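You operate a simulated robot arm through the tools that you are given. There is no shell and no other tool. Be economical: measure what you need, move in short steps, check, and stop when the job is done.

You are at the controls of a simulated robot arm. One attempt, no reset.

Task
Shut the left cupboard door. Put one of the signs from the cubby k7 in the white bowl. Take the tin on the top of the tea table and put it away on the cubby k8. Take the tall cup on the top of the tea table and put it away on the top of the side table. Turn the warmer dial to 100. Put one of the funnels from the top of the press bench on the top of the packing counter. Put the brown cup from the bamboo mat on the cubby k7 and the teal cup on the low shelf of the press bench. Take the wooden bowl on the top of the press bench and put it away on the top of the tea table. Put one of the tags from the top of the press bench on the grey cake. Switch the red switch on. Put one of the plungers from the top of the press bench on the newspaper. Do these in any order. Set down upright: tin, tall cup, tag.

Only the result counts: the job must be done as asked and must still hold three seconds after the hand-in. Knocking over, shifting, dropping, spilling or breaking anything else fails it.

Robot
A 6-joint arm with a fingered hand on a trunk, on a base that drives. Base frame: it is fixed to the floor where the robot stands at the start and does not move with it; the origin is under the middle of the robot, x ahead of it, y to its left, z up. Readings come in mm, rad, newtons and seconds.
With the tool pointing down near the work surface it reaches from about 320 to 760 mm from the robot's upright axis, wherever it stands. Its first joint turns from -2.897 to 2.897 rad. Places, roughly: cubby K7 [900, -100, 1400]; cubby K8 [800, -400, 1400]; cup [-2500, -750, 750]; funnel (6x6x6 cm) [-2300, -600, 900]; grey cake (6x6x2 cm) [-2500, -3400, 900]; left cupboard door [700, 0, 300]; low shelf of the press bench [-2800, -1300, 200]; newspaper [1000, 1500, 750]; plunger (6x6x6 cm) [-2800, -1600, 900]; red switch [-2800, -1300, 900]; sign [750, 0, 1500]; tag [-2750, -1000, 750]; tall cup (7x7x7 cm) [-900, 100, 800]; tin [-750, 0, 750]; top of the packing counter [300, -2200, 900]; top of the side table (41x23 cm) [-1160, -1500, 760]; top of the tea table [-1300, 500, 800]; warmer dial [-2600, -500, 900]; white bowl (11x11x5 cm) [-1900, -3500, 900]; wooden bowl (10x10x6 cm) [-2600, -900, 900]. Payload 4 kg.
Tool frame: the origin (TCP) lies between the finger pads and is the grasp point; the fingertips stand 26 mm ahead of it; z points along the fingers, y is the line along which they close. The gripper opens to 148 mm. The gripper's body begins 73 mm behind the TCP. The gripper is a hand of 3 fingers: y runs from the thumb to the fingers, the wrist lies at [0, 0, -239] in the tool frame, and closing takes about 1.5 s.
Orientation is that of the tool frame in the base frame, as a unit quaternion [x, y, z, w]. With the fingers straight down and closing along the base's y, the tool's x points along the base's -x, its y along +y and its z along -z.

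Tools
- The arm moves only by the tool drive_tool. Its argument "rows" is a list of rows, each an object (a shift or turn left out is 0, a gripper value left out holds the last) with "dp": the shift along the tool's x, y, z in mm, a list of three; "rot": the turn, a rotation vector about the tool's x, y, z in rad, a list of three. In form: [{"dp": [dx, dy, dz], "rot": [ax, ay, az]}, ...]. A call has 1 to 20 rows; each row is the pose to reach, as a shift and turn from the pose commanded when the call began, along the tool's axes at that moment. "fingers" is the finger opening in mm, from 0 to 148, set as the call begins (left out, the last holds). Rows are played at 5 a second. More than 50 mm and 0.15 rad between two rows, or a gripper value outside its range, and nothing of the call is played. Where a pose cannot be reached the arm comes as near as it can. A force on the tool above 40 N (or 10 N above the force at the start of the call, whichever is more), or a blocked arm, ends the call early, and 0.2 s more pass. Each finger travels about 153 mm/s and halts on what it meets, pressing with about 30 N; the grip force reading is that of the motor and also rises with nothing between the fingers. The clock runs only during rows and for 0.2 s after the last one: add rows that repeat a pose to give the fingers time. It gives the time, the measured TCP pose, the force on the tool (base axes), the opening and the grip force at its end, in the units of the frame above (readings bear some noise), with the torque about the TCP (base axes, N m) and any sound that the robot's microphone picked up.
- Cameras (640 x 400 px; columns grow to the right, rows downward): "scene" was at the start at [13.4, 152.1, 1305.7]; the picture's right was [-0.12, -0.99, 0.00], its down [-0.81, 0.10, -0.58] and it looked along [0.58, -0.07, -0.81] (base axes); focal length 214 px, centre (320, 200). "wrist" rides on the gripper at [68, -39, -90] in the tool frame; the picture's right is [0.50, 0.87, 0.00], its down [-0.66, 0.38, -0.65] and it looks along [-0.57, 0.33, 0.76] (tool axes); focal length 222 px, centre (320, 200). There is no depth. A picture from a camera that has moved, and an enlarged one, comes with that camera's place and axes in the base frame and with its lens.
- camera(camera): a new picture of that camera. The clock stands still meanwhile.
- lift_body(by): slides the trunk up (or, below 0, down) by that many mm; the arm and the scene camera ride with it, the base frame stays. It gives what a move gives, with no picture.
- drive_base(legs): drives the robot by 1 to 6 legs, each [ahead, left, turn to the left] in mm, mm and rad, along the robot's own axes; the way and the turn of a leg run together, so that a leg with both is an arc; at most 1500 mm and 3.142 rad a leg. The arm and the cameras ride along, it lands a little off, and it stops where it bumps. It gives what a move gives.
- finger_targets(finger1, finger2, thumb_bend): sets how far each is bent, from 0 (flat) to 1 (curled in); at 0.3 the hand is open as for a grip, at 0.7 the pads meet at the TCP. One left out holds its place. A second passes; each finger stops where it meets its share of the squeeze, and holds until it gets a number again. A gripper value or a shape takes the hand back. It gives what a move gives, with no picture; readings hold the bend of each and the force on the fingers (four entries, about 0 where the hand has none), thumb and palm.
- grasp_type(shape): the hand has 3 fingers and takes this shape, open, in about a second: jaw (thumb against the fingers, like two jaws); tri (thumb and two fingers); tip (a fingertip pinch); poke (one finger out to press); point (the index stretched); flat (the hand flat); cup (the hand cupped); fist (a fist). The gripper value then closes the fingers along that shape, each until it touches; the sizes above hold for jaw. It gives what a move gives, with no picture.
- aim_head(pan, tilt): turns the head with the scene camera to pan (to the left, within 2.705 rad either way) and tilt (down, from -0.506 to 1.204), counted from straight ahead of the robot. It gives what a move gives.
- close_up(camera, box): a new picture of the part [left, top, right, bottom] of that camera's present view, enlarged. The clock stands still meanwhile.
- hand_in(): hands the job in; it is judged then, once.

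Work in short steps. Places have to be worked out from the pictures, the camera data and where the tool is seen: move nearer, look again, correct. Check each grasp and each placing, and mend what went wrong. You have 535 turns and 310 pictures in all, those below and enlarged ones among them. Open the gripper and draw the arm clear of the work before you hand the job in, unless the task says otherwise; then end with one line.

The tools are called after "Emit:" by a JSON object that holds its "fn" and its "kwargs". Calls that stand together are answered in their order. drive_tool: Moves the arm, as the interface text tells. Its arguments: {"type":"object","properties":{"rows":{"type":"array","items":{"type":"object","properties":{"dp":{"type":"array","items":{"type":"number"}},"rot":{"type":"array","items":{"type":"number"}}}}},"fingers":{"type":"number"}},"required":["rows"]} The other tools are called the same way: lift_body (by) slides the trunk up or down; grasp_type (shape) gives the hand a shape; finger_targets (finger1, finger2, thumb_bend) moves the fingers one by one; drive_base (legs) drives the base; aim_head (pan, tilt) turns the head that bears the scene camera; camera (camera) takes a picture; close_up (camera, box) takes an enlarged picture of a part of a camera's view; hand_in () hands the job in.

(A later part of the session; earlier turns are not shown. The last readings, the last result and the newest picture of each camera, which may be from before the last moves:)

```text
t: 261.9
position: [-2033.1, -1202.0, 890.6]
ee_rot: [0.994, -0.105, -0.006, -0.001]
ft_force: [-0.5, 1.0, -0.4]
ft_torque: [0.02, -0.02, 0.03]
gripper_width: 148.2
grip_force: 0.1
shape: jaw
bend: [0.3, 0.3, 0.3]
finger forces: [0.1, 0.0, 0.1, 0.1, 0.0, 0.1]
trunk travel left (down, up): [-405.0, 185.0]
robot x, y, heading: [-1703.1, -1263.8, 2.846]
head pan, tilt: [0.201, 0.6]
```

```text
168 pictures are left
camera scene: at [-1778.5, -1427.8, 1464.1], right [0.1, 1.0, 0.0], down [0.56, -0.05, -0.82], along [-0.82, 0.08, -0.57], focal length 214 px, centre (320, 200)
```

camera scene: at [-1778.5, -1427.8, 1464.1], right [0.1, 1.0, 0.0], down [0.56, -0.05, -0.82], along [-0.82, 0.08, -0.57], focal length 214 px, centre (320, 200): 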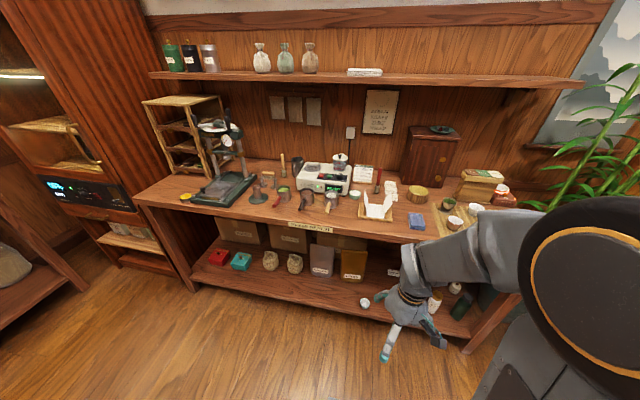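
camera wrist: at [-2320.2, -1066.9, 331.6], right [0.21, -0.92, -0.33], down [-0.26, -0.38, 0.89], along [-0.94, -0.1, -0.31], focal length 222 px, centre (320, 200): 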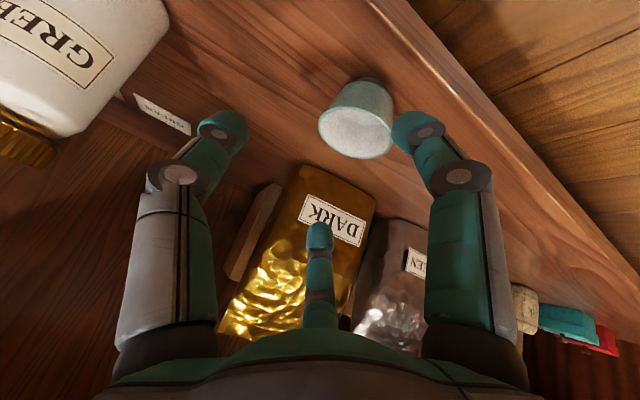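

I check the teal cup's position on the shelf and look at the tags.

Emit:
{"fn": "close_up", "kwargs": {"camera": "scene", "box": [300, 240, 440, 328]}}

Emit:
{"fn": "close_up", "kwargs": {"camera": "scene", "box": [330, 150, 450, 225]}}

```text
4.55 times, centred on (370, 284) of scene
camera zoom: at [-1778.5, -1427.8, 1464.1], right [0.1, 1.0, 0.0], down [0.56, -0.05, -0.82], along [-0.82, 0.08, -0.57], focal length 975 px, centre (93, -182)
```

zoom: 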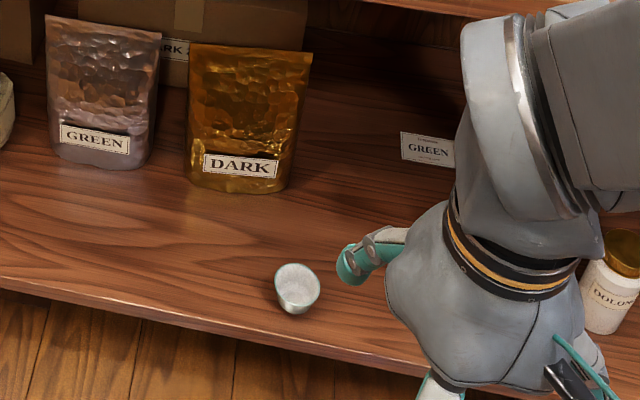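

```text
5.33 times, centred on (390, 188) of scene
camera zoom: at [-1778.5, -1427.8, 1464.1], right [0.1, 1.0, 0.0], down [0.56, -0.05, -0.82], along [-0.82, 0.08, -0.57], focal length 1144 px, centre (-53, 267)
```

zoom: 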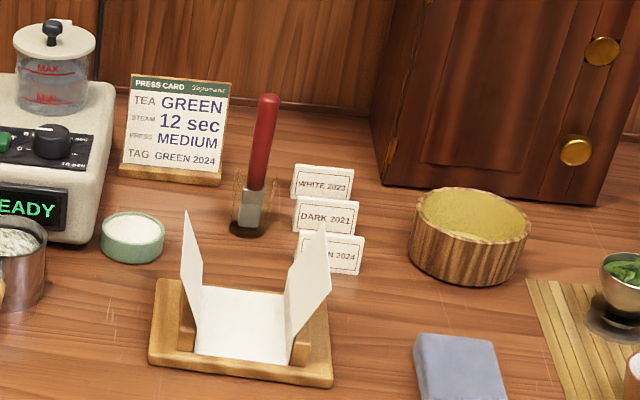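

The teal cup is fine. The DARK tag is at about (-2677, -972) with ~60 mm spacing to its neighbours. I raise the hand, spin it so the thumb faces me, and drive up to the bench.

Emit:
{"fn": "drive_tool", "kwargs": {"rows": [{"dp": [0, 0, -40], "rot": [0, 0, 0.14]}, {"dp": [0, 0, -80], "rot": [0, 0, 0.28]}, {"dp": [0, 0, -120], "rot": [0, 0, 0.42]}, {"dp": [0, 0, -160], "rot": [0, 0, 0.56]}, {"dp": [0, 0, -200], "rot": [0, 0, 0.7]}, {"dp": [0, 0, -230], "rot": [0, 0, 0.84]}, {"dp": [0, 0, -230], "rot": [0, 0, 0.98]}, {"dp": [0, 0, -230], "rot": [0, 0, 1.12]}, {"dp": [0, 0, -230], "rot": [0, 0, 1.26]}, {"dp": [0, 0, -230], "rot": [0, 0, 1.4]}, {"dp": [0, 0, -230], "rot": [0, 0, 1.54]}, {"dp": [0, 0, -230], "rot": [0, 0, 1.669]}]}}

Emit:
{"fn": "drive_base", "kwargs": {"legs": [[345, 0, 0]]}}

Emit:
{"fn": "camera", "kwargs": {"camera": "wrist"}}

Emit:
{"fn": "camera", "kwargs": {"camera": "scene"}}

```text
t: 264.5
position: [-2031.8, -1205.0, 1121.6]
ee_rot: [-0.589, 0.808, 0.005, -0.004]
ft_force: [-0.1, 0.1, 0.1]
ft_torque: [0.0, 0.01, -0.04]
gripper_width: 148.0
grip_force: 0.1
shape: jaw
bend: [0.3, 0.3, 0.3]
finger forces: [0.0, 0.0, 0.1, 0.0, 0.1, 0.0]
trunk travel left (down, up): [-405.0, 185.0]
robot x, y, heading: [-1699.3, -1262.3, 2.846]
head pan, tilt: [0.201, 0.6]
```

```text
t: 266.8
position: [-2364.6, -1101.3, 1121.3]
ee_rot: [-0.59, 0.808, 0.007, -0.004]
ft_force: [0.3, 0.1, 0.1]
ft_torque: [0.01, 0.0, 0.03]
gripper_width: 147.9
grip_force: 0.0
shape: jaw
bend: [0.3, 0.3, 0.3]
finger forces: [0.0, 0.0, 0.1, 0.0, 0.0, 0.0]
trunk travel left (down, up): [-405.0, 185.0]
robot x, y, heading: [-2035.1, -1162.0, 2.842]
head pan, tilt: [0.201, 0.6]
```

```text
165 pictures are left
camera wrist: at [-2346.6, -1177.7, 1210.2], right [-0.98, -0.21, 0.01], down [-0.15, 0.74, 0.66], along [-0.15, 0.64, -0.75], focal length 222 px, centre (320, 200)
```

wrist: 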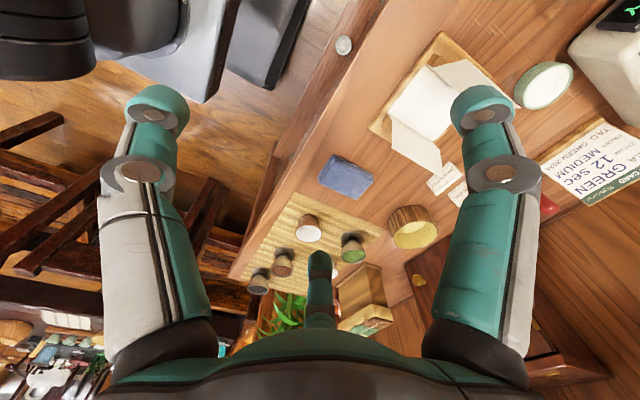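

```text
164 pictures are left
camera scene: at [-2113.0, -1325.1, 1464.2], right [0.1, 1.0, 0.0], down [0.56, -0.06, -0.83], along [-0.82, 0.08, -0.56], focal length 214 px, centre (320, 200)
```

scene: 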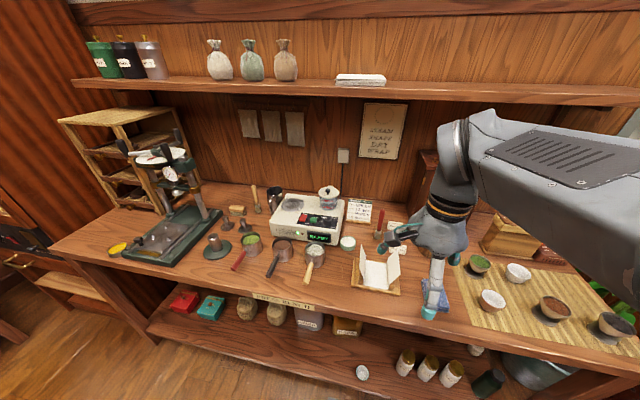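

I narrow the fingers and move above the DARK tag.

Emit:
{"fn": "finger_targets", "kwargs": {"finger1": 0.5, "finger2": 0.5, "thumb_bend": 0.5}}

Emit:
{"fn": "drive_tool", "kwargs": {"rows": [{"dp": [-4, 42, 5]}, {"dp": [-7, 84, 15]}, {"dp": [-10, 126, 25]}, {"dp": [-14, 168, 40]}, {"dp": [-17, 210, 55]}, {"dp": [-20, 252, 70]}, {"dp": [-24, 294, 85]}, {"dp": [-27, 320, 105]}]}}

Emit:
{"fn": "camera", "kwargs": {"camera": "wrist"}}

```text
t: 267.8
position: [-2365.0, -1101.7, 1121.5]
ee_rot: [-0.589, 0.808, 0.005, -0.004]
ft_force: [0.1, -0.2, -0.3]
ft_torque: [-0.01, 0.06, -0.01]
gripper_width: 62.6
grip_force: 0.0
shape: fingers
bend: [0.5, 0.5, 0.5]
finger forces: [0.1, 0.0, 0.0, 0.0, 0.1, 0.0]
trunk travel left (down, up): [-405.0, 185.0]
robot x, y, heading: [-2037.5, -1164.5, 2.844]
head pan, tilt: [0.201, 0.6]
```

```text
t: 269.6
position: [-2663.4, -977.8, 1020.8]
ee_rot: [-0.59, 0.807, 0.004, -0.003]
ft_force: [0.1, -0.1, -0.2]
ft_torque: [0.01, 0.01, 0.01]
gripper_width: 62.7
grip_force: 0.1
shape: fingers
bend: [0.5, 0.5, 0.5]
finger forces: [0.1, 0.0, 0.1, 0.0, 0.0, 0.0]
trunk travel left (down, up): [-405.0, 185.0]
robot x, y, heading: [-2036.6, -1158.8, 2.839]
head pan, tilt: [0.201, 0.6]
```

```text
163 pictures are left
camera wrist: at [-2645.4, -1054.3, 1109.2], right [-0.98, -0.21, 0.01], down [-0.15, 0.74, 0.66], along [-0.15, 0.64, -0.75], focal length 222 px, centre (320, 200)
```

wrist: 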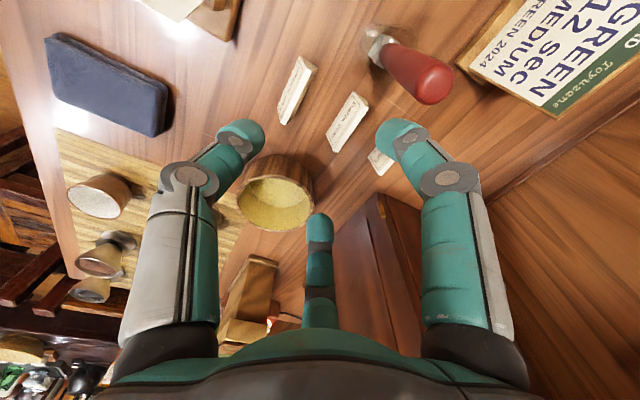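

I look at the clearance between the hand, the red-handled tool and the cabinet from the scene camera.

Emit:
{"fn": "close_up", "kwargs": {"camera": "scene", "box": [330, 130, 510, 243]}}

```text
3.54 times, centred on (420, 186) of scene
camera zoom: at [-2113.2, -1325.0, 1464.2], right [0.1, 1.0, 0.0], down [0.56, -0.06, -0.83], along [-0.82, 0.08, -0.56], focal length 759 px, centre (-34, 248)
```

zoom: 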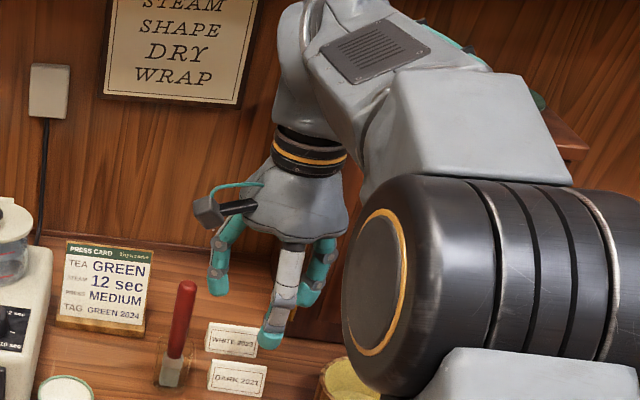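

The palm is only about 47 mm in radius, so there's clearance. I move over DARK, biased 8 mm right, and descend partway.

Emit:
{"fn": "drive_tool", "kwargs": {"rows": [{"dp": [-3, 32, 0]}, {"dp": [-3, 32, 30]}, {"dp": [-3, 32, 65]}]}}

Emit:
{"fn": "camera", "kwargs": {"camera": "wrist"}}

```text
t: 270.4
position: [-2693.3, -964.2, 956.2]
ee_rot: [-0.589, 0.808, 0.004, -0.004]
ft_force: [0.1, 0.6, -0.1]
ft_torque: [0.01, -0.02, -0.01]
gripper_width: 62.7
grip_force: 0.1
shape: fingers
bend: [0.5, 0.5, 0.5]
finger forces: [0.1, 0.1, 0.0, 0.0, 0.1, 0.0]
trunk travel left (down, up): [-405.0, 185.0]
robot x, y, heading: [-2032.0, -1163.5, 2.845]
head pan, tilt: [0.201, 0.6]
```

```text
161 pictures are left
camera wrist: at [-2675.1, -1040.7, 1044.2], right [-0.98, -0.21, 0.01], down [-0.15, 0.74, 0.66], along [-0.15, 0.64, -0.75], focal length 222 px, centre (320, 200)
```

wrist: 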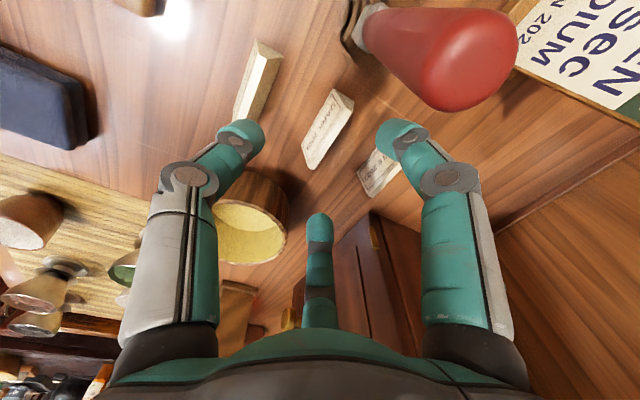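

Well aligned. I lower around the tag.

Emit:
{"fn": "drive_tool", "kwargs": {"rows": [{"dp": [0, 2, 20]}, {"dp": [0, 2, 40]}, {"dp": [0, 2, 52]}, {"dp": [0, 2, 60]}]}}

Emit:
{"fn": "camera", "kwargs": {"camera": "wrist"}}

```text
t: 271.4
position: [-2696.2, -964.9, 896.4]
ee_rot: [-0.589, 0.808, 0.005, -0.003]
ft_force: [-0.3, 0.6, -0.7]
ft_torque: [0.0, -0.02, 0.02]
gripper_width: 62.2
grip_force: 0.1
shape: fingers
bend: [0.5, 0.5, 0.5]
finger forces: [0.0, 0.1, 0.1, 0.0, 0.0, 0.0]
trunk travel left (down, up): [-405.0, 185.0]
robot x, y, heading: [-2033.0, -1162.4, 2.846]
head pan, tilt: [0.201, 0.6]
```

```text
160 pictures are left
camera wrist: at [-2677.8, -1040.5, 984.5], right [-0.98, -0.21, 0.01], down [-0.15, 0.74, 0.66], along [-0.15, 0.64, -0.75], focal length 222 px, centre (320, 200)
```

wrist: 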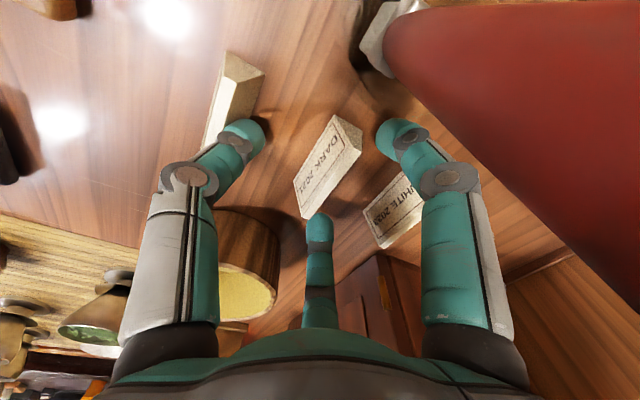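

The tag sits slightly lower than thought; I lower 12 mm more, then close.

Emit:
{"fn": "drive_tool", "kwargs": {"rows": [{"dp": [2, 0, 6]}, {"dp": [3, 0, 12]}]}}

Emit:
{"fn": "finger_targets", "kwargs": {"finger1": 0.62, "finger2": 0.62, "thumb_bend": 0.6}}

Emit:
{"fn": "camera", "kwargs": {"camera": "wrist"}}

```text
t: 271.9
position: [-2695.9, -966.9, 884.2]
ee_rot: [-0.59, 0.808, 0.006, -0.004]
ft_force: [0.6, 0.0, 0.7]
ft_torque: [0.01, -0.06, 0.0]
gripper_width: 62.4
grip_force: 0.4
shape: fingers
bend: [0.5, 0.5, 0.5]
finger forces: [0.0, 0.0, 0.0, 0.1, 0.8, 0.1]
trunk travel left (down, up): [-405.0, 185.0]
robot x, y, heading: [-2036.3, -1161.7, 2.839]
head pan, tilt: [0.201, 0.6]
```

```text
t: 272.9
position: [-2695.9, -967.3, 883.1]
ee_rot: [-0.589, 0.808, 0.005, -0.004]
ft_force: [-0.2, 0.9, 0.4]
ft_torque: [-0.02, -0.01, -0.01]
gripper_width: 27.1
grip_force: 0.0
shape: fingers
bend: [0.62, 0.62, 0.6]
finger forces: [0.1, 0.1, 0.0, 0.0, 0.0, 0.1]
trunk travel left (down, up): [-405.0, 185.0]
robot x, y, heading: [-2035.3, -1162.9, 2.841]
head pan, tilt: [0.201, 0.6]
```

```text
159 pictures are left
camera wrist: at [-2678.4, -1043.0, 973.2], right [-0.98, -0.21, 0.01], down [-0.15, 0.74, 0.66], along [-0.15, 0.64, -0.75], focal length 222 px, centre (320, 200)
```

wrist: 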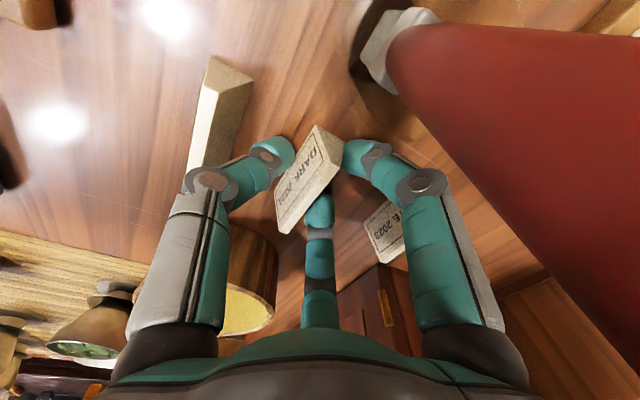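

Fingers surround the tag; I close fully and lift.

Emit:
{"fn": "finger_targets", "kwargs": {"finger1": 0.8, "finger2": 0.8, "thumb_bend": 0.8}}

Emit:
{"fn": "drive_tool", "kwargs": {"rows": [{"dp": [0, 0, -15]}, {"dp": [0, 0, -40]}, {"dp": [0, 0, -80]}, {"dp": [0, 0, -115]}]}}

Emit:
{"fn": "camera", "kwargs": {"camera": "wrist"}}

```text
t: 273.9
position: [-2696.0, -965.8, 883.6]
ee_rot: [-0.589, 0.808, 0.005, -0.004]
ft_force: [-0.5, 0.1, -0.9]
ft_torque: [0.0, 0.0, 0.03]
gripper_width: 12.5
grip_force: 23.0
shape: fingers
bend: [0.74, 0.74, 0.66]
finger forces: [13.5, 13.6, 0.0, 0.0, 18.8, 0.0]
trunk travel left (down, up): [-405.0, 185.0]
robot x, y, heading: [-2036.7, -1160.5, 2.848]
head pan, tilt: [0.201, 0.6]
```

```text
t: 274.9
position: [-2695.2, -966.2, 998.3]
ee_rot: [-0.589, 0.808, 0.005, -0.004]
ft_force: [0.3, -0.2, 0.0]
ft_torque: [0.03, 0.0, -0.01]
gripper_width: 12.5
grip_force: 24.0
shape: fingers
bend: [0.74, 0.74, 0.65]
finger forces: [14.3, 14.2, 0.1, 0.0, 19.1, 0.0]
trunk travel left (down, up): [-405.0, 185.0]
robot x, y, heading: [-2036.6, -1160.8, 2.839]
head pan, tilt: [0.201, 0.6]
```

```text
158 pictures are left
camera wrist: at [-2677.1, -1042.6, 1087.6], right [-0.98, -0.21, 0.01], down [-0.15, 0.74, 0.66], along [-0.15, 0.64, -0.75], focal length 222 px, centre (320, 200)
```

wrist: 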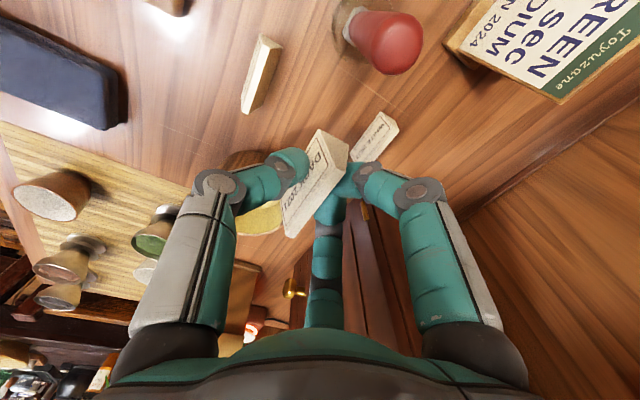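

Tag held firmly. I retract, back off, turn left and head for the back table with the grey cake.

Emit:
{"fn": "drive_tool", "kwargs": {"rows": [{"dp": [0, -45, -20]}, {"dp": [0, -90, -40]}, {"dp": [0, -135, -60]}, {"dp": [0, -180, -60]}, {"dp": [0, -225, -60]}, {"dp": [0, -270, -60]}, {"dp": [0, -315, -60]}]}}

Emit:
{"fn": "drive_base", "kwargs": {"legs": [[-250, 0, 0], [0, 0, 1.571], [1300, 0, 0]]}}

Emit:
{"fn": "aim_head", "kwargs": {"pan": 0.1, "tilt": 0.6}}

Emit:
{"fn": "camera", "kwargs": {"camera": "scene"}}

```text
t: 276.6
position: [-2394.1, -1063.6, 1053.2]
ee_rot: [-0.591, 0.807, 0.005, -0.004]
ft_force: [-0.4, -0.5, 0.7]
ft_torque: [-0.02, 0.0, 0.01]
gripper_width: 12.2
grip_force: 23.8
shape: fingers
bend: [0.74, 0.74, 0.65]
finger forces: [14.6, 14.5, 0.0, 0.0, 19.2, 0.0]
trunk travel left (down, up): [-405.0, 185.0]
robot x, y, heading: [-2035.4, -1160.3, 2.842]
head pan, tilt: [0.201, 0.6]
```

```text
t: 288.3
position: [-2299.2, -2823.2, 1054.5]
ee_rot: [0.987, -0.162, 0.0, 0.007]
ft_force: [0.9, -0.5, -0.1]
ft_torque: [-0.01, 0.0, -0.01]
gripper_width: 12.1
grip_force: 23.3
shape: fingers
bend: [0.74, 0.74, 0.65]
finger forces: [14.4, 14.4, 0.0, 0.1, 18.3, 0.0]
trunk travel left (down, up): [-405.0, 185.0]
robot x, y, heading: [-2194.8, -2469.7, -1.883]
head pan, tilt: [0.201, 0.6]
```

```text
t: 288.9
position: [-2299.8, -2823.4, 1053.6]
ee_rot: [0.987, -0.162, -0.002, 0.006]
ft_force: [0.5, -0.7, -0.7]
ft_torque: [-0.01, 0.03, 0.0]
gripper_width: 12.2
grip_force: 23.9
shape: fingers
bend: [0.74, 0.74, 0.65]
finger forces: [14.3, 14.3, 0.1, 0.0, 18.4, 0.0]
trunk travel left (down, up): [-405.0, 185.0]
robot x, y, heading: [-2195.9, -2469.5, -1.886]
head pan, tilt: [0.099, 0.6]
```

```text
157 pictures are left
camera scene: at [-2041.0, -2547.3, 1464.2], right [-0.98, 0.21, 0.0], down [0.12, 0.55, -0.83], along [-0.18, -0.81, -0.56], focal length 214 px, centre (320, 200)
```

scene: 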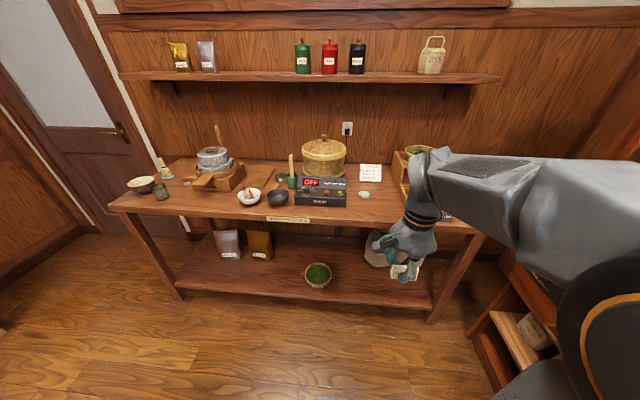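

I zoom on the cake and the bowl with the sign.

Emit:
{"fn": "close_up", "kwargs": {"camera": "scene", "box": [230, 145, 430, 270]}}

```text
3.20 times, centred on (330, 208) of scene
camera zoom: at [-2041.0, -2547.3, 1464.2], right [-0.98, 0.21, 0.0], down [0.12, 0.55, -0.83], along [-0.18, -0.81, -0.56], focal length 686 px, centre (288, 176)
```

zoom: 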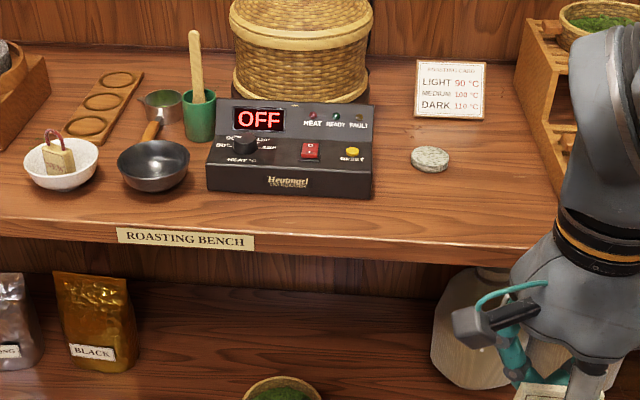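

The sign sits in the white bowl. I drive closer to the cake and move the tag above it.

Emit:
{"fn": "drive_base", "kwargs": {"legs": [[330, 0, 0]]}}

Emit:
{"fn": "camera", "kwargs": {"camera": "scene"}}

Emit:
{"fn": "camera", "kwargs": {"camera": "wrist"}}

```text
t: 291.1
position: [-2401.0, -3134.3, 1054.1]
ee_rot: [0.987, -0.162, -0.001, 0.007]
ft_force: [0.8, 0.3, -1.4]
ft_torque: [0.04, -0.01, -0.01]
gripper_width: 11.8
grip_force: 23.5
shape: fingers
bend: [0.74, 0.74, 0.65]
finger forces: [14.4, 14.5, 0.0, 0.1, 18.4, 0.0]
trunk travel left (down, up): [-405.0, 185.0]
robot x, y, heading: [-2296.2, -2780.1, -1.886]
head pan, tilt: [0.099, 0.6]
```

```text
155 pictures are left
camera scene: at [-2142.6, -2858.4, 1464.2], right [-0.98, 0.21, 0.0], down [0.12, 0.55, -0.83], along [-0.18, -0.81, -0.56], focal length 214 px, centre (320, 200)
```

scene: 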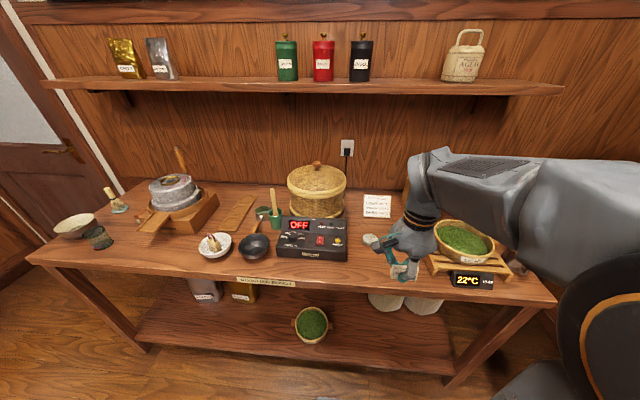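

```text
154 pictures are left
camera wrist: at [-2324.3, -3117.6, 1142.9], right [0.2, -0.98, 0.01], down [-0.74, -0.14, 0.66], along [-0.64, -0.14, -0.75], focal length 222 px, centre (320, 200)
```

wrist: 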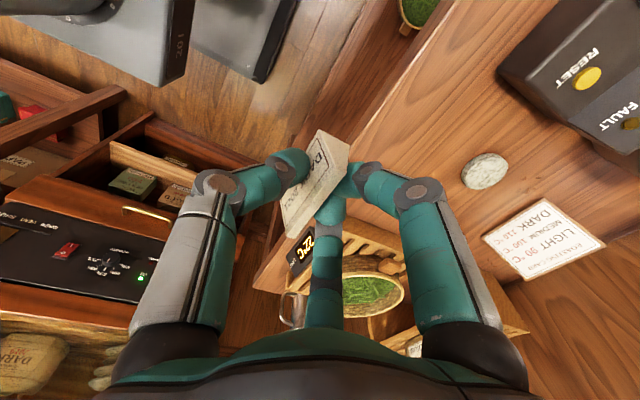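

I move over the cake at z≈1000.

Emit:
{"fn": "drive_tool", "kwargs": {"rows": [{"dp": [5, 45, 5]}, {"dp": [9, 89, 10]}, {"dp": [14, 134, 15]}, {"dp": [19, 178, 25]}, {"dp": [23, 223, 40]}, {"dp": [28, 262, 54]}]}}

Emit:
{"fn": "camera", "kwargs": {"camera": "wrist"}}

Emit:
{"fn": "close_up", "kwargs": {"camera": "scene", "box": [300, 160, 460, 260]}}

```text
t: 292.5
position: [-2459.1, -3392.4, 1002.6]
ee_rot: [0.987, -0.163, -0.001, 0.005]
ft_force: [-0.3, 0.4, -0.6]
ft_torque: [-0.03, -0.01, -0.01]
gripper_width: 11.9
grip_force: 24.1
shape: fingers
bend: [0.74, 0.74, 0.65]
finger forces: [14.5, 14.7, 0.1, 0.0, 18.5, 0.1]
trunk travel left (down, up): [-405.0, 185.0]
robot x, y, heading: [-2297.5, -2778.4, -1.889]
head pan, tilt: [0.099, 0.6]
```

```text
153 pictures are left
camera wrist: at [-2382.0, -3376.1, 1091.7], right [0.19, -0.98, 0.01], down [-0.74, -0.14, 0.66], along [-0.64, -0.14, -0.75], focal length 222 px, centre (320, 200)
```

wrist: 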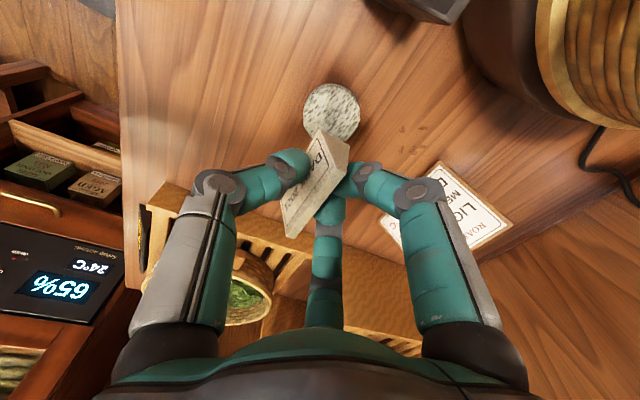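

```text
4.00 times, centred on (380, 210) of scene
camera zoom: at [-2142.6, -2858.5, 1464.2], right [-0.98, 0.21, 0.0], down [0.12, 0.55, -0.83], along [-0.18, -0.81, -0.56], focal length 858 px, centre (80, 160)
```

zoom: 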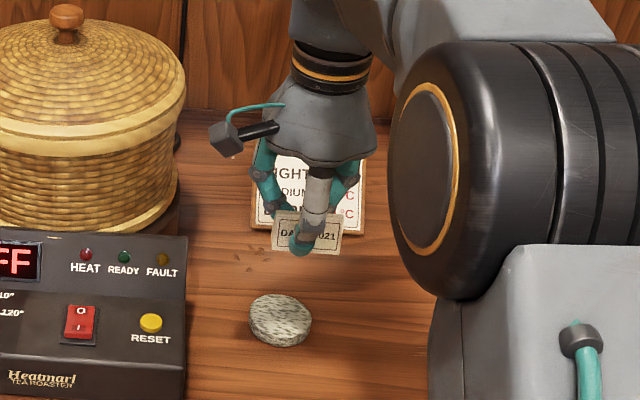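

The tag hangs upright. I align over the cake (-2457, -3407) and lower to just above it.

Emit:
{"fn": "drive_tool", "kwargs": {"rows": [{"dp": [-4, 13, 20]}, {"dp": [-4, 13, 55]}, {"dp": [-4, 13, 85]}]}}

Emit:
{"fn": "camera", "kwargs": {"camera": "wrist"}}

Emit:
{"fn": "close_up", "kwargs": {"camera": "scene", "box": [320, 180, 440, 255]}}

```text
t: 293.3
position: [-2467.2, -3404.0, 918.0]
ee_rot: [0.987, -0.163, -0.001, 0.007]
ft_force: [-0.3, -0.4, -0.2]
ft_torque: [0.01, 0.01, 0.02]
gripper_width: 11.8
grip_force: 17.2
shape: fingers
bend: [0.74, 0.74, 0.65]
finger forces: [0.1, 14.8, 0.0, 0.0, 18.7, 0.0]
trunk travel left (down, up): [-405.0, 185.0]
robot x, y, heading: [-2298.3, -2778.9, -1.887]
head pan, tilt: [0.099, 0.6]
```

```text
151 pictures are left
camera wrist: at [-2390.0, -3387.7, 1006.9], right [0.2, -0.98, 0.01], down [-0.74, -0.14, 0.66], along [-0.64, -0.14, -0.75], focal length 222 px, centre (320, 200)
```

wrist: 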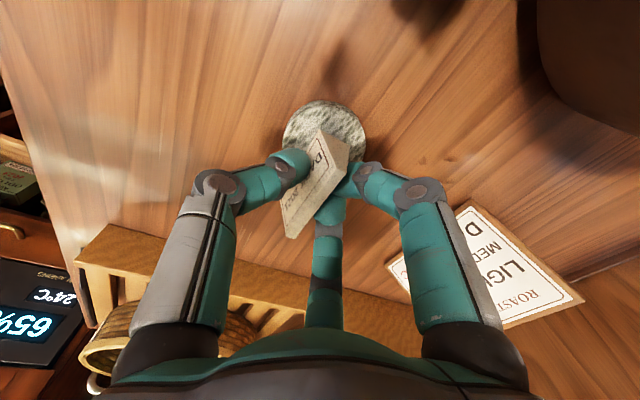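

```text
5.33 times, centred on (380, 218) of scene
camera zoom: at [-2142.6, -2858.5, 1464.2], right [-0.98, 0.21, 0.0], down [0.12, 0.55, -0.83], along [-0.18, -0.81, -0.56], focal length 1144 px, centre (0, 107)
```

zoom: 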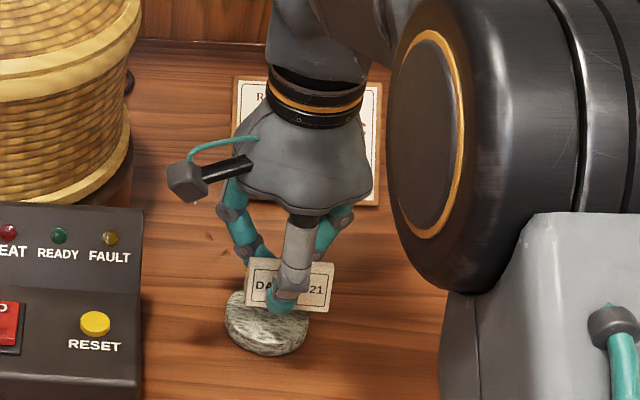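

The tag is slightly right of the cake's centre, and finger 1's force reading dropped. I shift 10 mm left and lower gently to contact.

Emit:
{"fn": "drive_tool", "kwargs": {"rows": [{"dp": [10, -1.3, 5]}, {"dp": [10, -1.3, 14]}, {"dp": [10, -1.3, 20]}, {"dp": [10, -1.3, 23]}]}}

Emit:
{"fn": "close_up", "kwargs": {"camera": "scene", "box": [320, 180, 440, 255]}}

```text
t: 294.3
position: [-2458.2, -3405.4, 899.3]
ee_rot: [0.987, -0.163, -0.001, 0.008]
ft_force: [0.9, 2.8, 24.9]
ft_torque: [0.04, -0.01, -0.04]
gripper_width: 12.0
grip_force: 14.6
shape: fingers
bend: [0.75, 0.75, 0.64]
finger forces: [0.0, 0.0, 0.0, 0.0, 28.2, 0.0]
trunk travel left (down, up): [-405.0, 185.0]
robot x, y, heading: [-2296.4, -2776.4, -1.891]
head pan, tilt: [0.099, 0.6]
```

```text
5.33 times, centred on (380, 218) of scene
camera zoom: at [-2141.9, -2856.3, 1464.7], right [-0.98, 0.21, 0.0], down [0.12, 0.55, -0.83], along [-0.18, -0.81, -0.56], focal length 1144 px, centre (0, 107)
```

zoom: 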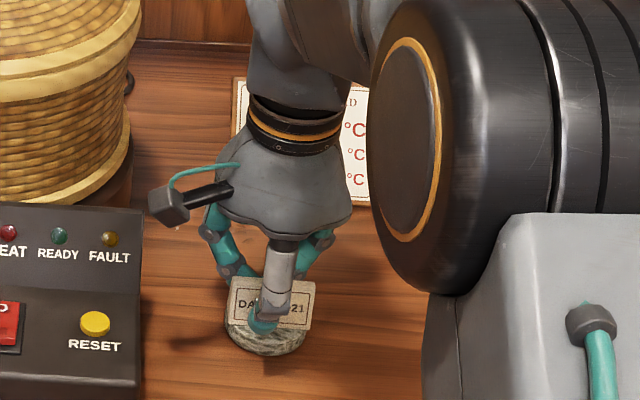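

Contact with the cake at TCP z≈899; the tag is centred. I relieve the pressure by 3 mm and open gently.

Emit:
{"fn": "drive_tool", "kwargs": {"rows": [{"dp": [0, 0, -1.5]}, {"dp": [0, 0, -2.5]}]}}

Emit:
{"fn": "camera", "kwargs": {"camera": "wrist"}}

```text
t: 294.9
position: [-2458.3, -3404.7, 899.6]
ee_rot: [0.987, -0.162, -0.002, 0.006]
ft_force: [2.3, 0.4, 15.9]
ft_torque: [0.12, -0.07, -0.02]
gripper_width: 11.7
grip_force: 12.7
shape: fingers
bend: [0.75, 0.75, 0.64]
finger forces: [0.1, 0.0, 0.0, 0.0, 25.4, 0.0]
trunk travel left (down, up): [-405.0, 185.0]
robot x, y, heading: [-2303.2, -2779.0, -1.886]
head pan, tilt: [0.099, 0.6]
```

```text
148 pictures are left
camera wrist: at [-2380.1, -3388.8, 987.5], right [0.2, -0.98, 0.01], down [-0.74, -0.14, 0.66], along [-0.64, -0.14, -0.75], focal length 222 px, centre (320, 200)
```

wrist: 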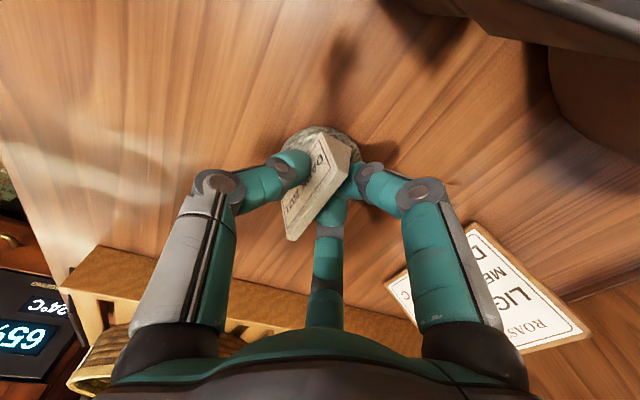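

I open the fingers a little.

Emit:
{"fn": "finger_targets", "kwargs": {"finger1": 0.66, "finger2": 0.66, "thumb_bend": 0.58}}

Emit:
{"fn": "camera", "kwargs": {"camera": "wrist"}}

Emit:
{"fn": "close_up", "kwargs": {"camera": "scene", "box": [320, 180, 440, 255]}}

```text
t: 295.9
position: [-2457.8, -3405.3, 899.6]
ee_rot: [0.987, -0.163, -0.001, 0.007]
ft_force: [-1.7, -2.9, 16.6]
ft_torque: [0.29, -0.04, 0.02]
gripper_width: 18.0
grip_force: 10.5
shape: fingers
bend: [0.67, 0.67, 0.6]
finger forces: [1.2, 1.3, 0.0, 0.1, 18.0, 0.0]
trunk travel left (down, up): [-405.0, 185.0]
robot x, y, heading: [-2297.6, -2774.2, -1.888]
head pan, tilt: [0.099, 0.6]
```

```text
147 pictures are left
camera wrist: at [-2380.6, -3389.1, 987.8], right [0.2, -0.98, 0.01], down [-0.74, -0.14, 0.66], along [-0.64, -0.14, -0.75], focal length 222 px, centre (320, 200)
```

wrist: 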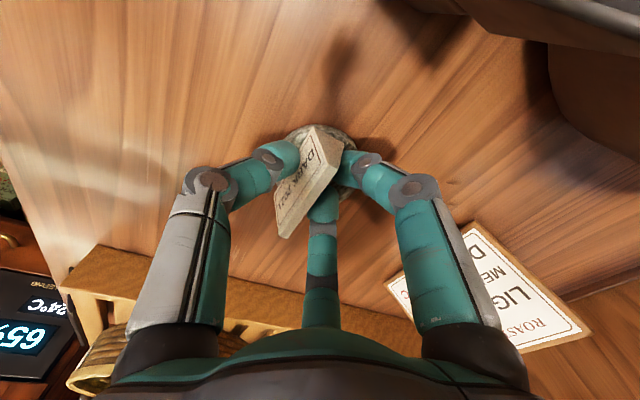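

```text
5.33 times, centred on (380, 218) of scene
camera zoom: at [-2142.4, -2857.5, 1464.3], right [-0.98, 0.21, 0.0], down [0.12, 0.55, -0.83], along [-0.18, -0.81, -0.56], focal length 1144 px, centre (0, 107)
```

zoom: 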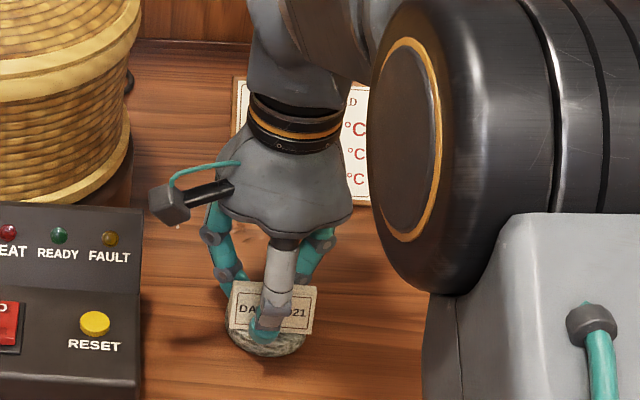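

The thumb tip presses on the cake; I rise 6 mm and open further.

Emit:
{"fn": "drive_tool", "kwargs": {"rows": [{"dp": [0, 0, -3]}, {"dp": [0, 0, -6]}]}}

Emit:
{"fn": "finger_targets", "kwargs": {"finger1": 0.56, "finger2": 0.56, "thumb_bend": 0.5}}

Emit:
{"fn": "camera", "kwargs": {"camera": "wrist"}}

```text
t: 296.5
position: [-2457.8, -3405.8, 904.2]
ee_rot: [0.987, -0.162, -0.001, 0.006]
ft_force: [1.0, 0.1, 0.7]
ft_torque: [-0.03, 0.01, 0.03]
gripper_width: 25.6
grip_force: 0.1
shape: fingers
bend: [0.66, 0.66, 0.57]
finger forces: [0.0, 0.0, 0.0, 0.0, 0.0, 0.0]
trunk travel left (down, up): [-405.0, 185.0]
robot x, y, heading: [-2295.6, -2779.9, -1.886]
head pan, tilt: [0.099, 0.6]
```

```text
t: 297.5
position: [-2458.8, -3406.4, 905.4]
ee_rot: [0.987, -0.162, -0.001, 0.006]
ft_force: [1.1, 0.1, 0.3]
ft_torque: [-0.01, 0.0, 0.0]
gripper_width: 52.0
grip_force: 0.0
shape: fingers
bend: [0.56, 0.56, 0.5]
finger forces: [0.0, 0.0, 0.0, 0.1, 0.0, 0.0]
trunk travel left (down, up): [-405.0, 185.0]
robot x, y, heading: [-2297.9, -2778.7, -1.886]
head pan, tilt: [0.099, 0.6]
```

```text
145 pictures are left
camera wrist: at [-2380.6, -3389.6, 993.1], right [0.2, -0.98, 0.01], down [-0.74, -0.14, 0.66], along [-0.64, -0.14, -0.75], focal length 222 px, centre (320, 200)
```

wrist: 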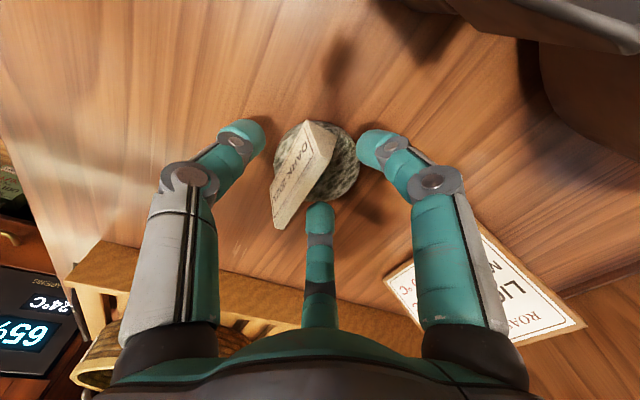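

The tag stands upright on the cake. I lift straight up and check from the scene camera.

Emit:
{"fn": "drive_tool", "kwargs": {"rows": [{"dp": [0, 0, -20]}, {"dp": [0, 0, -55]}, {"dp": [0, 0, -95]}]}}

Emit:
{"fn": "close_up", "kwargs": {"camera": "scene", "box": [320, 180, 440, 255]}}

Emit:
{"fn": "camera", "kwargs": {"camera": "wrist"}}

```text
t: 298.3
position: [-2458.0, -3404.3, 1000.0]
ee_rot: [0.987, -0.163, -0.001, 0.006]
ft_force: [0.0, 0.4, 1.0]
ft_torque: [0.0, 0.0, 0.0]
gripper_width: 52.5
grip_force: 0.1
shape: fingers
bend: [0.56, 0.56, 0.5]
finger forces: [0.1, 0.0, 0.0, 0.1, 0.0, 0.0]
trunk travel left (down, up): [-405.0, 185.0]
robot x, y, heading: [-2297.5, -2779.1, -1.887]
head pan, tilt: [0.099, 0.6]
```

```text
5.33 times, centred on (380, 218) of scene
camera zoom: at [-2142.6, -2858.6, 1464.2], right [-0.98, 0.21, 0.0], down [0.12, 0.55, -0.83], along [-0.18, -0.81, -0.57], focal length 1144 px, centre (0, 107)
```

zoom: 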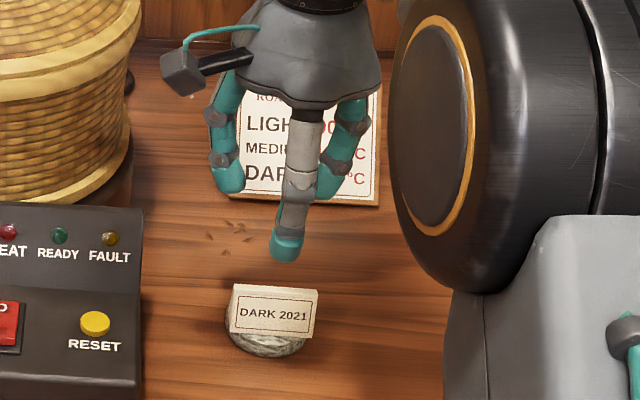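

```text
143 pictures are left
camera wrist: at [-2379.6, -3388.6, 1088.5], right [0.2, -0.98, 0.01], down [-0.74, -0.14, 0.66], along [-0.64, -0.14, -0.75], focal length 222 px, centre (320, 200)
```

wrist: 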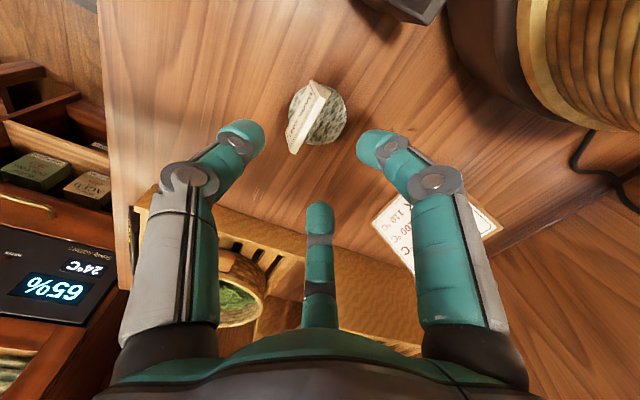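

The DARK tag stands on the grey cake. Next: the wooden bowl. I retract and return to the press bench.

Emit:
{"fn": "drive_tool", "kwargs": {"rows": [{"dp": [0, -45, -20]}, {"dp": [0, -90, -40]}, {"dp": [0, -135, -60]}, {"dp": [0, -180, -80]}, {"dp": [0, -225, -100]}, {"dp": [0, -265, -100]}], "fingers": 148}}

Emit:
{"fn": "drive_base", "kwargs": {"legs": [[-1400, 0, 0], [-300, 0, 0], [0, 0, -1.571]]}}

Emit:
{"fn": "camera", "kwargs": {"camera": "scene"}}

```text
t: 299.7
position: [-2371.6, -3152.7, 1096.0]
ee_rot: [0.987, -0.162, -0.001, 0.006]
ft_force: [0.3, 0.4, 1.1]
ft_torque: [0.03, 0.0, -0.05]
gripper_width: 147.8
grip_force: 0.0
shape: jaw
bend: [0.3, 0.3, 0.3]
finger forces: [0.0, 0.1, 0.0, 0.0, 0.1, 0.0]
trunk travel left (down, up): [-405.0, 185.0]
robot x, y, heading: [-2296.7, -2775.8, -1.888]
head pan, tilt: [0.099, 0.6]
```

```text
t: 312.2
position: [-2147.0, -1090.1, 1095.6]
ee_rot: [-0.576, 0.817, 0.006, -0.004]
ft_force: [0.8, -0.2, 0.0]
ft_torque: [0.01, -0.02, -0.02]
gripper_width: 148.0
grip_force: 0.0
shape: jaw
bend: [0.3, 0.3, 0.3]
finger forces: [0.0, 0.0, 0.0, 0.1, 0.0, 0.0]
trunk travel left (down, up): [-405.0, 185.0]
robot x, y, heading: [-1770.9, -1171.0, 2.808]
head pan, tilt: [0.099, 0.6]
```

```text
142 pictures are left
camera scene: at [-1853.7, -1323.9, 1464.2], right [0.23, 0.97, 0.0], down [0.55, -0.13, -0.83], along [-0.8, 0.19, -0.56], focal length 214 px, centre (320, 200)
```

scene: 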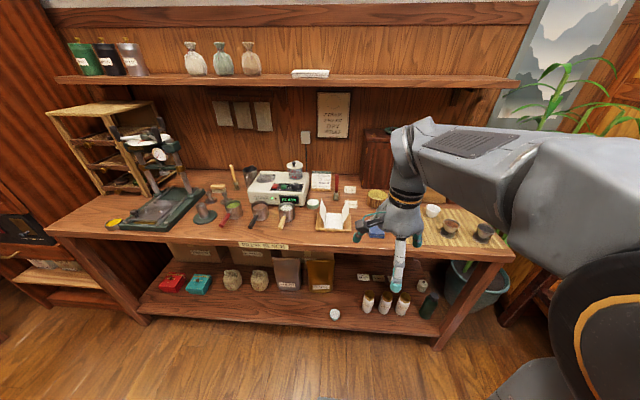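

I correct the heading and drive up to the bench, then look over the wooden bowl with the wrist camera.

Emit:
{"fn": "drive_base", "kwargs": {"legs": [[0, 0, 0.034], [250, -20, 0]]}}

Emit:
{"fn": "camera", "kwargs": {"camera": "wrist"}}

Emit:
{"fn": "close_up", "kwargs": {"camera": "scene", "box": [300, 150, 500, 275]}}

```text
t: 314.4
position: [-2381.0, -1011.8, 1097.4]
ee_rot: [-0.589, 0.808, 0.005, -0.004]
ft_force: [-0.3, -0.2, 0.2]
ft_torque: [0.02, -0.03, -0.02]
gripper_width: 148.2
grip_force: 0.0
shape: jaw
bend: [0.3, 0.3, 0.3]
finger forces: [0.0, 0.1, 0.0, 0.1, 0.1, 0.0]
trunk travel left (down, up): [-405.0, 185.0]
robot x, y, heading: [-2002.6, -1080.3, 2.844]
head pan, tilt: [0.099, 0.6]
```

```text
141 pictures are left
camera wrist: at [-2362.7, -1087.4, 1185.5], right [-0.98, -0.21, 0.01], down [-0.15, 0.74, 0.66], along [-0.15, 0.64, -0.75], focal length 222 px, centre (320, 200)
```

wrist: 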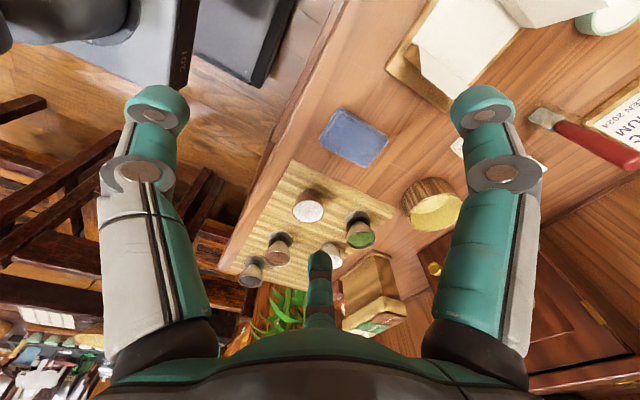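

```text
3.20 times, centred on (400, 212) of scene
camera zoom: at [-2080.5, -1234.1, 1464.2], right [0.2, 0.98, 0.0], down [0.55, -0.11, -0.83], along [-0.81, 0.16, -0.56], focal length 686 px, centre (64, 160)
```

zoom: 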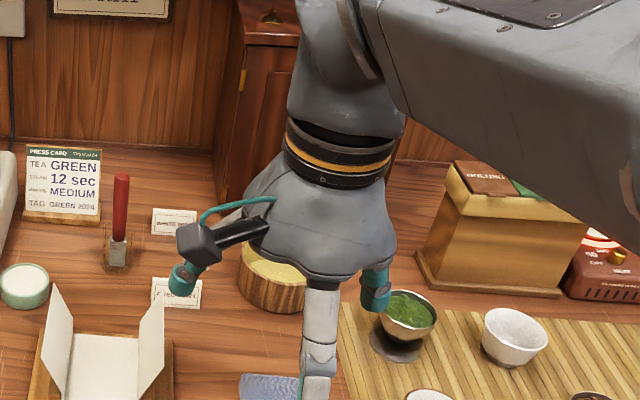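

Wooden bowl rim is at about (-2616, -876). I open to a wide grip and move above it.

Emit:
{"fn": "finger_targets", "kwargs": {"finger1": 0.34, "finger2": 0.34, "thumb_bend": 0.34}}

Emit:
{"fn": "drive_tool", "kwargs": {"rows": [{"dp": [-10, 44, 5]}, {"dp": [-20, 88, 10]}, {"dp": [-29, 132, 20]}, {"dp": [-39, 176, 35]}, {"dp": [-48, 220, 55]}, {"dp": [-58, 262, 75]}]}}

Emit:
{"fn": "camera", "kwargs": {"camera": "wrist"}}

```text
t: 315.4
position: [-2380.7, -1012.2, 1096.0]
ee_rot: [-0.59, 0.807, 0.005, -0.004]
ft_force: [-0.4, 0.4, 0.3]
ft_torque: [0.01, 0.02, 0.0]
gripper_width: 114.9
grip_force: 0.1
shape: fingers
bend: [0.34, 0.34, 0.34]
finger forces: [0.0, 0.1, 0.1, 0.0, 0.0, 0.1]
trunk travel left (down, up): [-405.0, 185.0]
robot x, y, heading: [-2007.4, -1079.7, 2.842]
head pan, tilt: [0.099, 0.6]
```

```text
t: 316.8
position: [-2616.0, -876.2, 1025.1]
ee_rot: [-0.591, 0.807, 0.006, -0.005]
ft_force: [-0.1, -0.2, 0.7]
ft_torque: [-0.02, 0.0, -0.01]
gripper_width: 114.9
grip_force: 0.2
shape: fingers
bend: [0.34, 0.34, 0.34]
finger forces: [0.0, 0.1, 0.0, 0.1, 0.0, 0.0]
trunk travel left (down, up): [-405.0, 185.0]
robot x, y, heading: [-2004.5, -1082.6, 2.843]
head pan, tilt: [0.099, 0.6]
```

```text
139 pictures are left
camera wrist: at [-2597.1, -952.8, 1113.2], right [-0.98, -0.21, 0.01], down [-0.15, 0.74, 0.66], along [-0.15, 0.64, -0.75], focal length 222 px, centre (320, 200)
```

wrist: 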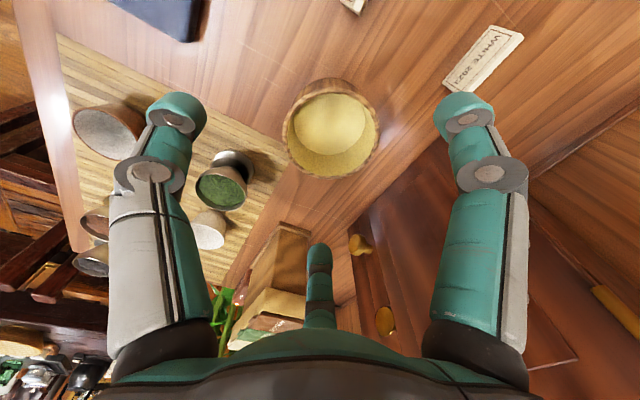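

Rim centre is about (-2630, -867). I adjust and descend around the bowl.

Emit:
{"fn": "drive_tool", "kwargs": {"rows": [{"dp": [-4, 16, 30]}, {"dp": [-4, 16, 70]}, {"dp": [-4, 16, 105]}, {"dp": [-4, 16, 122]}]}}

Emit:
{"fn": "camera", "kwargs": {"camera": "wrist"}}

```text
t: 317.8
position: [-2629.6, -866.8, 903.2]
ee_rot: [-0.59, 0.807, 0.006, -0.004]
ft_force: [-0.4, 0.0, 0.0]
ft_torque: [0.02, -0.02, 0.01]
gripper_width: 114.9
grip_force: 0.2
shape: fingers
bend: [0.34, 0.34, 0.34]
finger forces: [0.1, 0.0, 0.1, 0.1, 0.1, 0.0]
trunk travel left (down, up): [-405.0, 185.0]
robot x, y, heading: [-2004.3, -1076.7, 2.839]
head pan, tilt: [0.099, 0.6]
```

```text
138 pictures are left
camera wrist: at [-2612.0, -943.1, 991.8], right [-0.98, -0.21, 0.01], down [-0.15, 0.74, 0.66], along [-0.15, 0.64, -0.75], focal length 222 px, centre (320, 200)
```

wrist: 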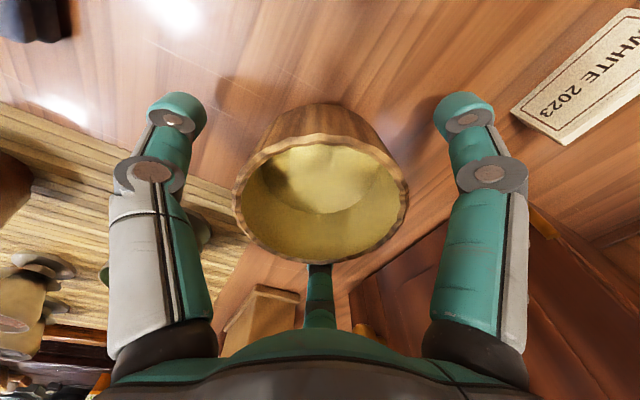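

Centered, rim at TCP level. I lower 14 mm more and close.

Emit:
{"fn": "drive_tool", "kwargs": {"rows": [{"dp": [0, 0, 8]}, {"dp": [0, 0, 14]}]}}

Emit:
{"fn": "finger_targets", "kwargs": {"finger1": 0.7, "finger2": 0.7, "thumb_bend": 0.7}}

Emit:
{"fn": "drive_tool", "kwargs": {"rows": [{"dp": [0, 0, -10]}, {"dp": [0, 0, -30]}, {"dp": [0, 0, -60]}, {"dp": [0, 0, -100]}]}}

Emit:
{"fn": "camera", "kwargs": {"camera": "wrist"}}

```text
t: 318.4
position: [-2628.2, -867.0, 890.3]
ee_rot: [-0.59, 0.808, 0.006, -0.004]
ft_force: [-0.6, 0.1, 0.1]
ft_torque: [0.05, -0.01, -0.02]
gripper_width: 114.6
grip_force: 0.2
shape: fingers
bend: [0.34, 0.34, 0.34]
finger forces: [0.0, 0.7, 0.0, 0.0, 0.0, 0.0]
trunk travel left (down, up): [-405.0, 185.0]
robot x, y, heading: [-2006.4, -1077.0, 2.844]
head pan, tilt: [0.099, 0.6]
```

```text
t: 319.4
position: [-2629.1, -866.8, 889.1]
ee_rot: [-0.59, 0.808, 0.005, -0.004]
ft_force: [0.7, -0.3, 0.3]
ft_torque: [-0.06, -0.07, -0.02]
gripper_width: 71.4
grip_force: 23.0
shape: fingers
bend: [0.45, 0.45, 0.54]
finger forces: [14.3, 11.4, 0.1, 0.0, 19.6, 0.0]
trunk travel left (down, up): [-405.0, 185.0]
robot x, y, heading: [-2001.3, -1081.7, 2.844]
head pan, tilt: [0.099, 0.6]
```

```text
t: 320.4
position: [-2627.4, -868.2, 989.8]
ee_rot: [-0.59, 0.808, 0.005, -0.003]
ft_force: [-0.4, -0.4, -1.5]
ft_torque: [0.0, -0.02, -0.01]
gripper_width: 71.4
grip_force: 22.6
shape: fingers
bend: [0.45, 0.45, 0.54]
finger forces: [14.5, 11.6, 0.0, 0.0, 19.2, 0.0]
trunk travel left (down, up): [-405.0, 185.0]
robot x, y, heading: [-2007.7, -1075.9, 2.842]
head pan, tilt: [0.099, 0.6]
```

```text
137 pictures are left
camera wrist: at [-2610.0, -943.7, 1078.2], right [-0.98, -0.21, 0.01], down [-0.15, 0.74, 0.66], along [-0.15, 0.64, -0.75], focal length 222 px, centre (320, 200)
```

wrist: 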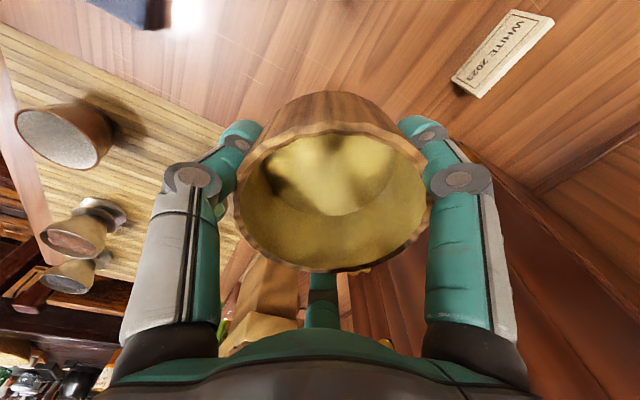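

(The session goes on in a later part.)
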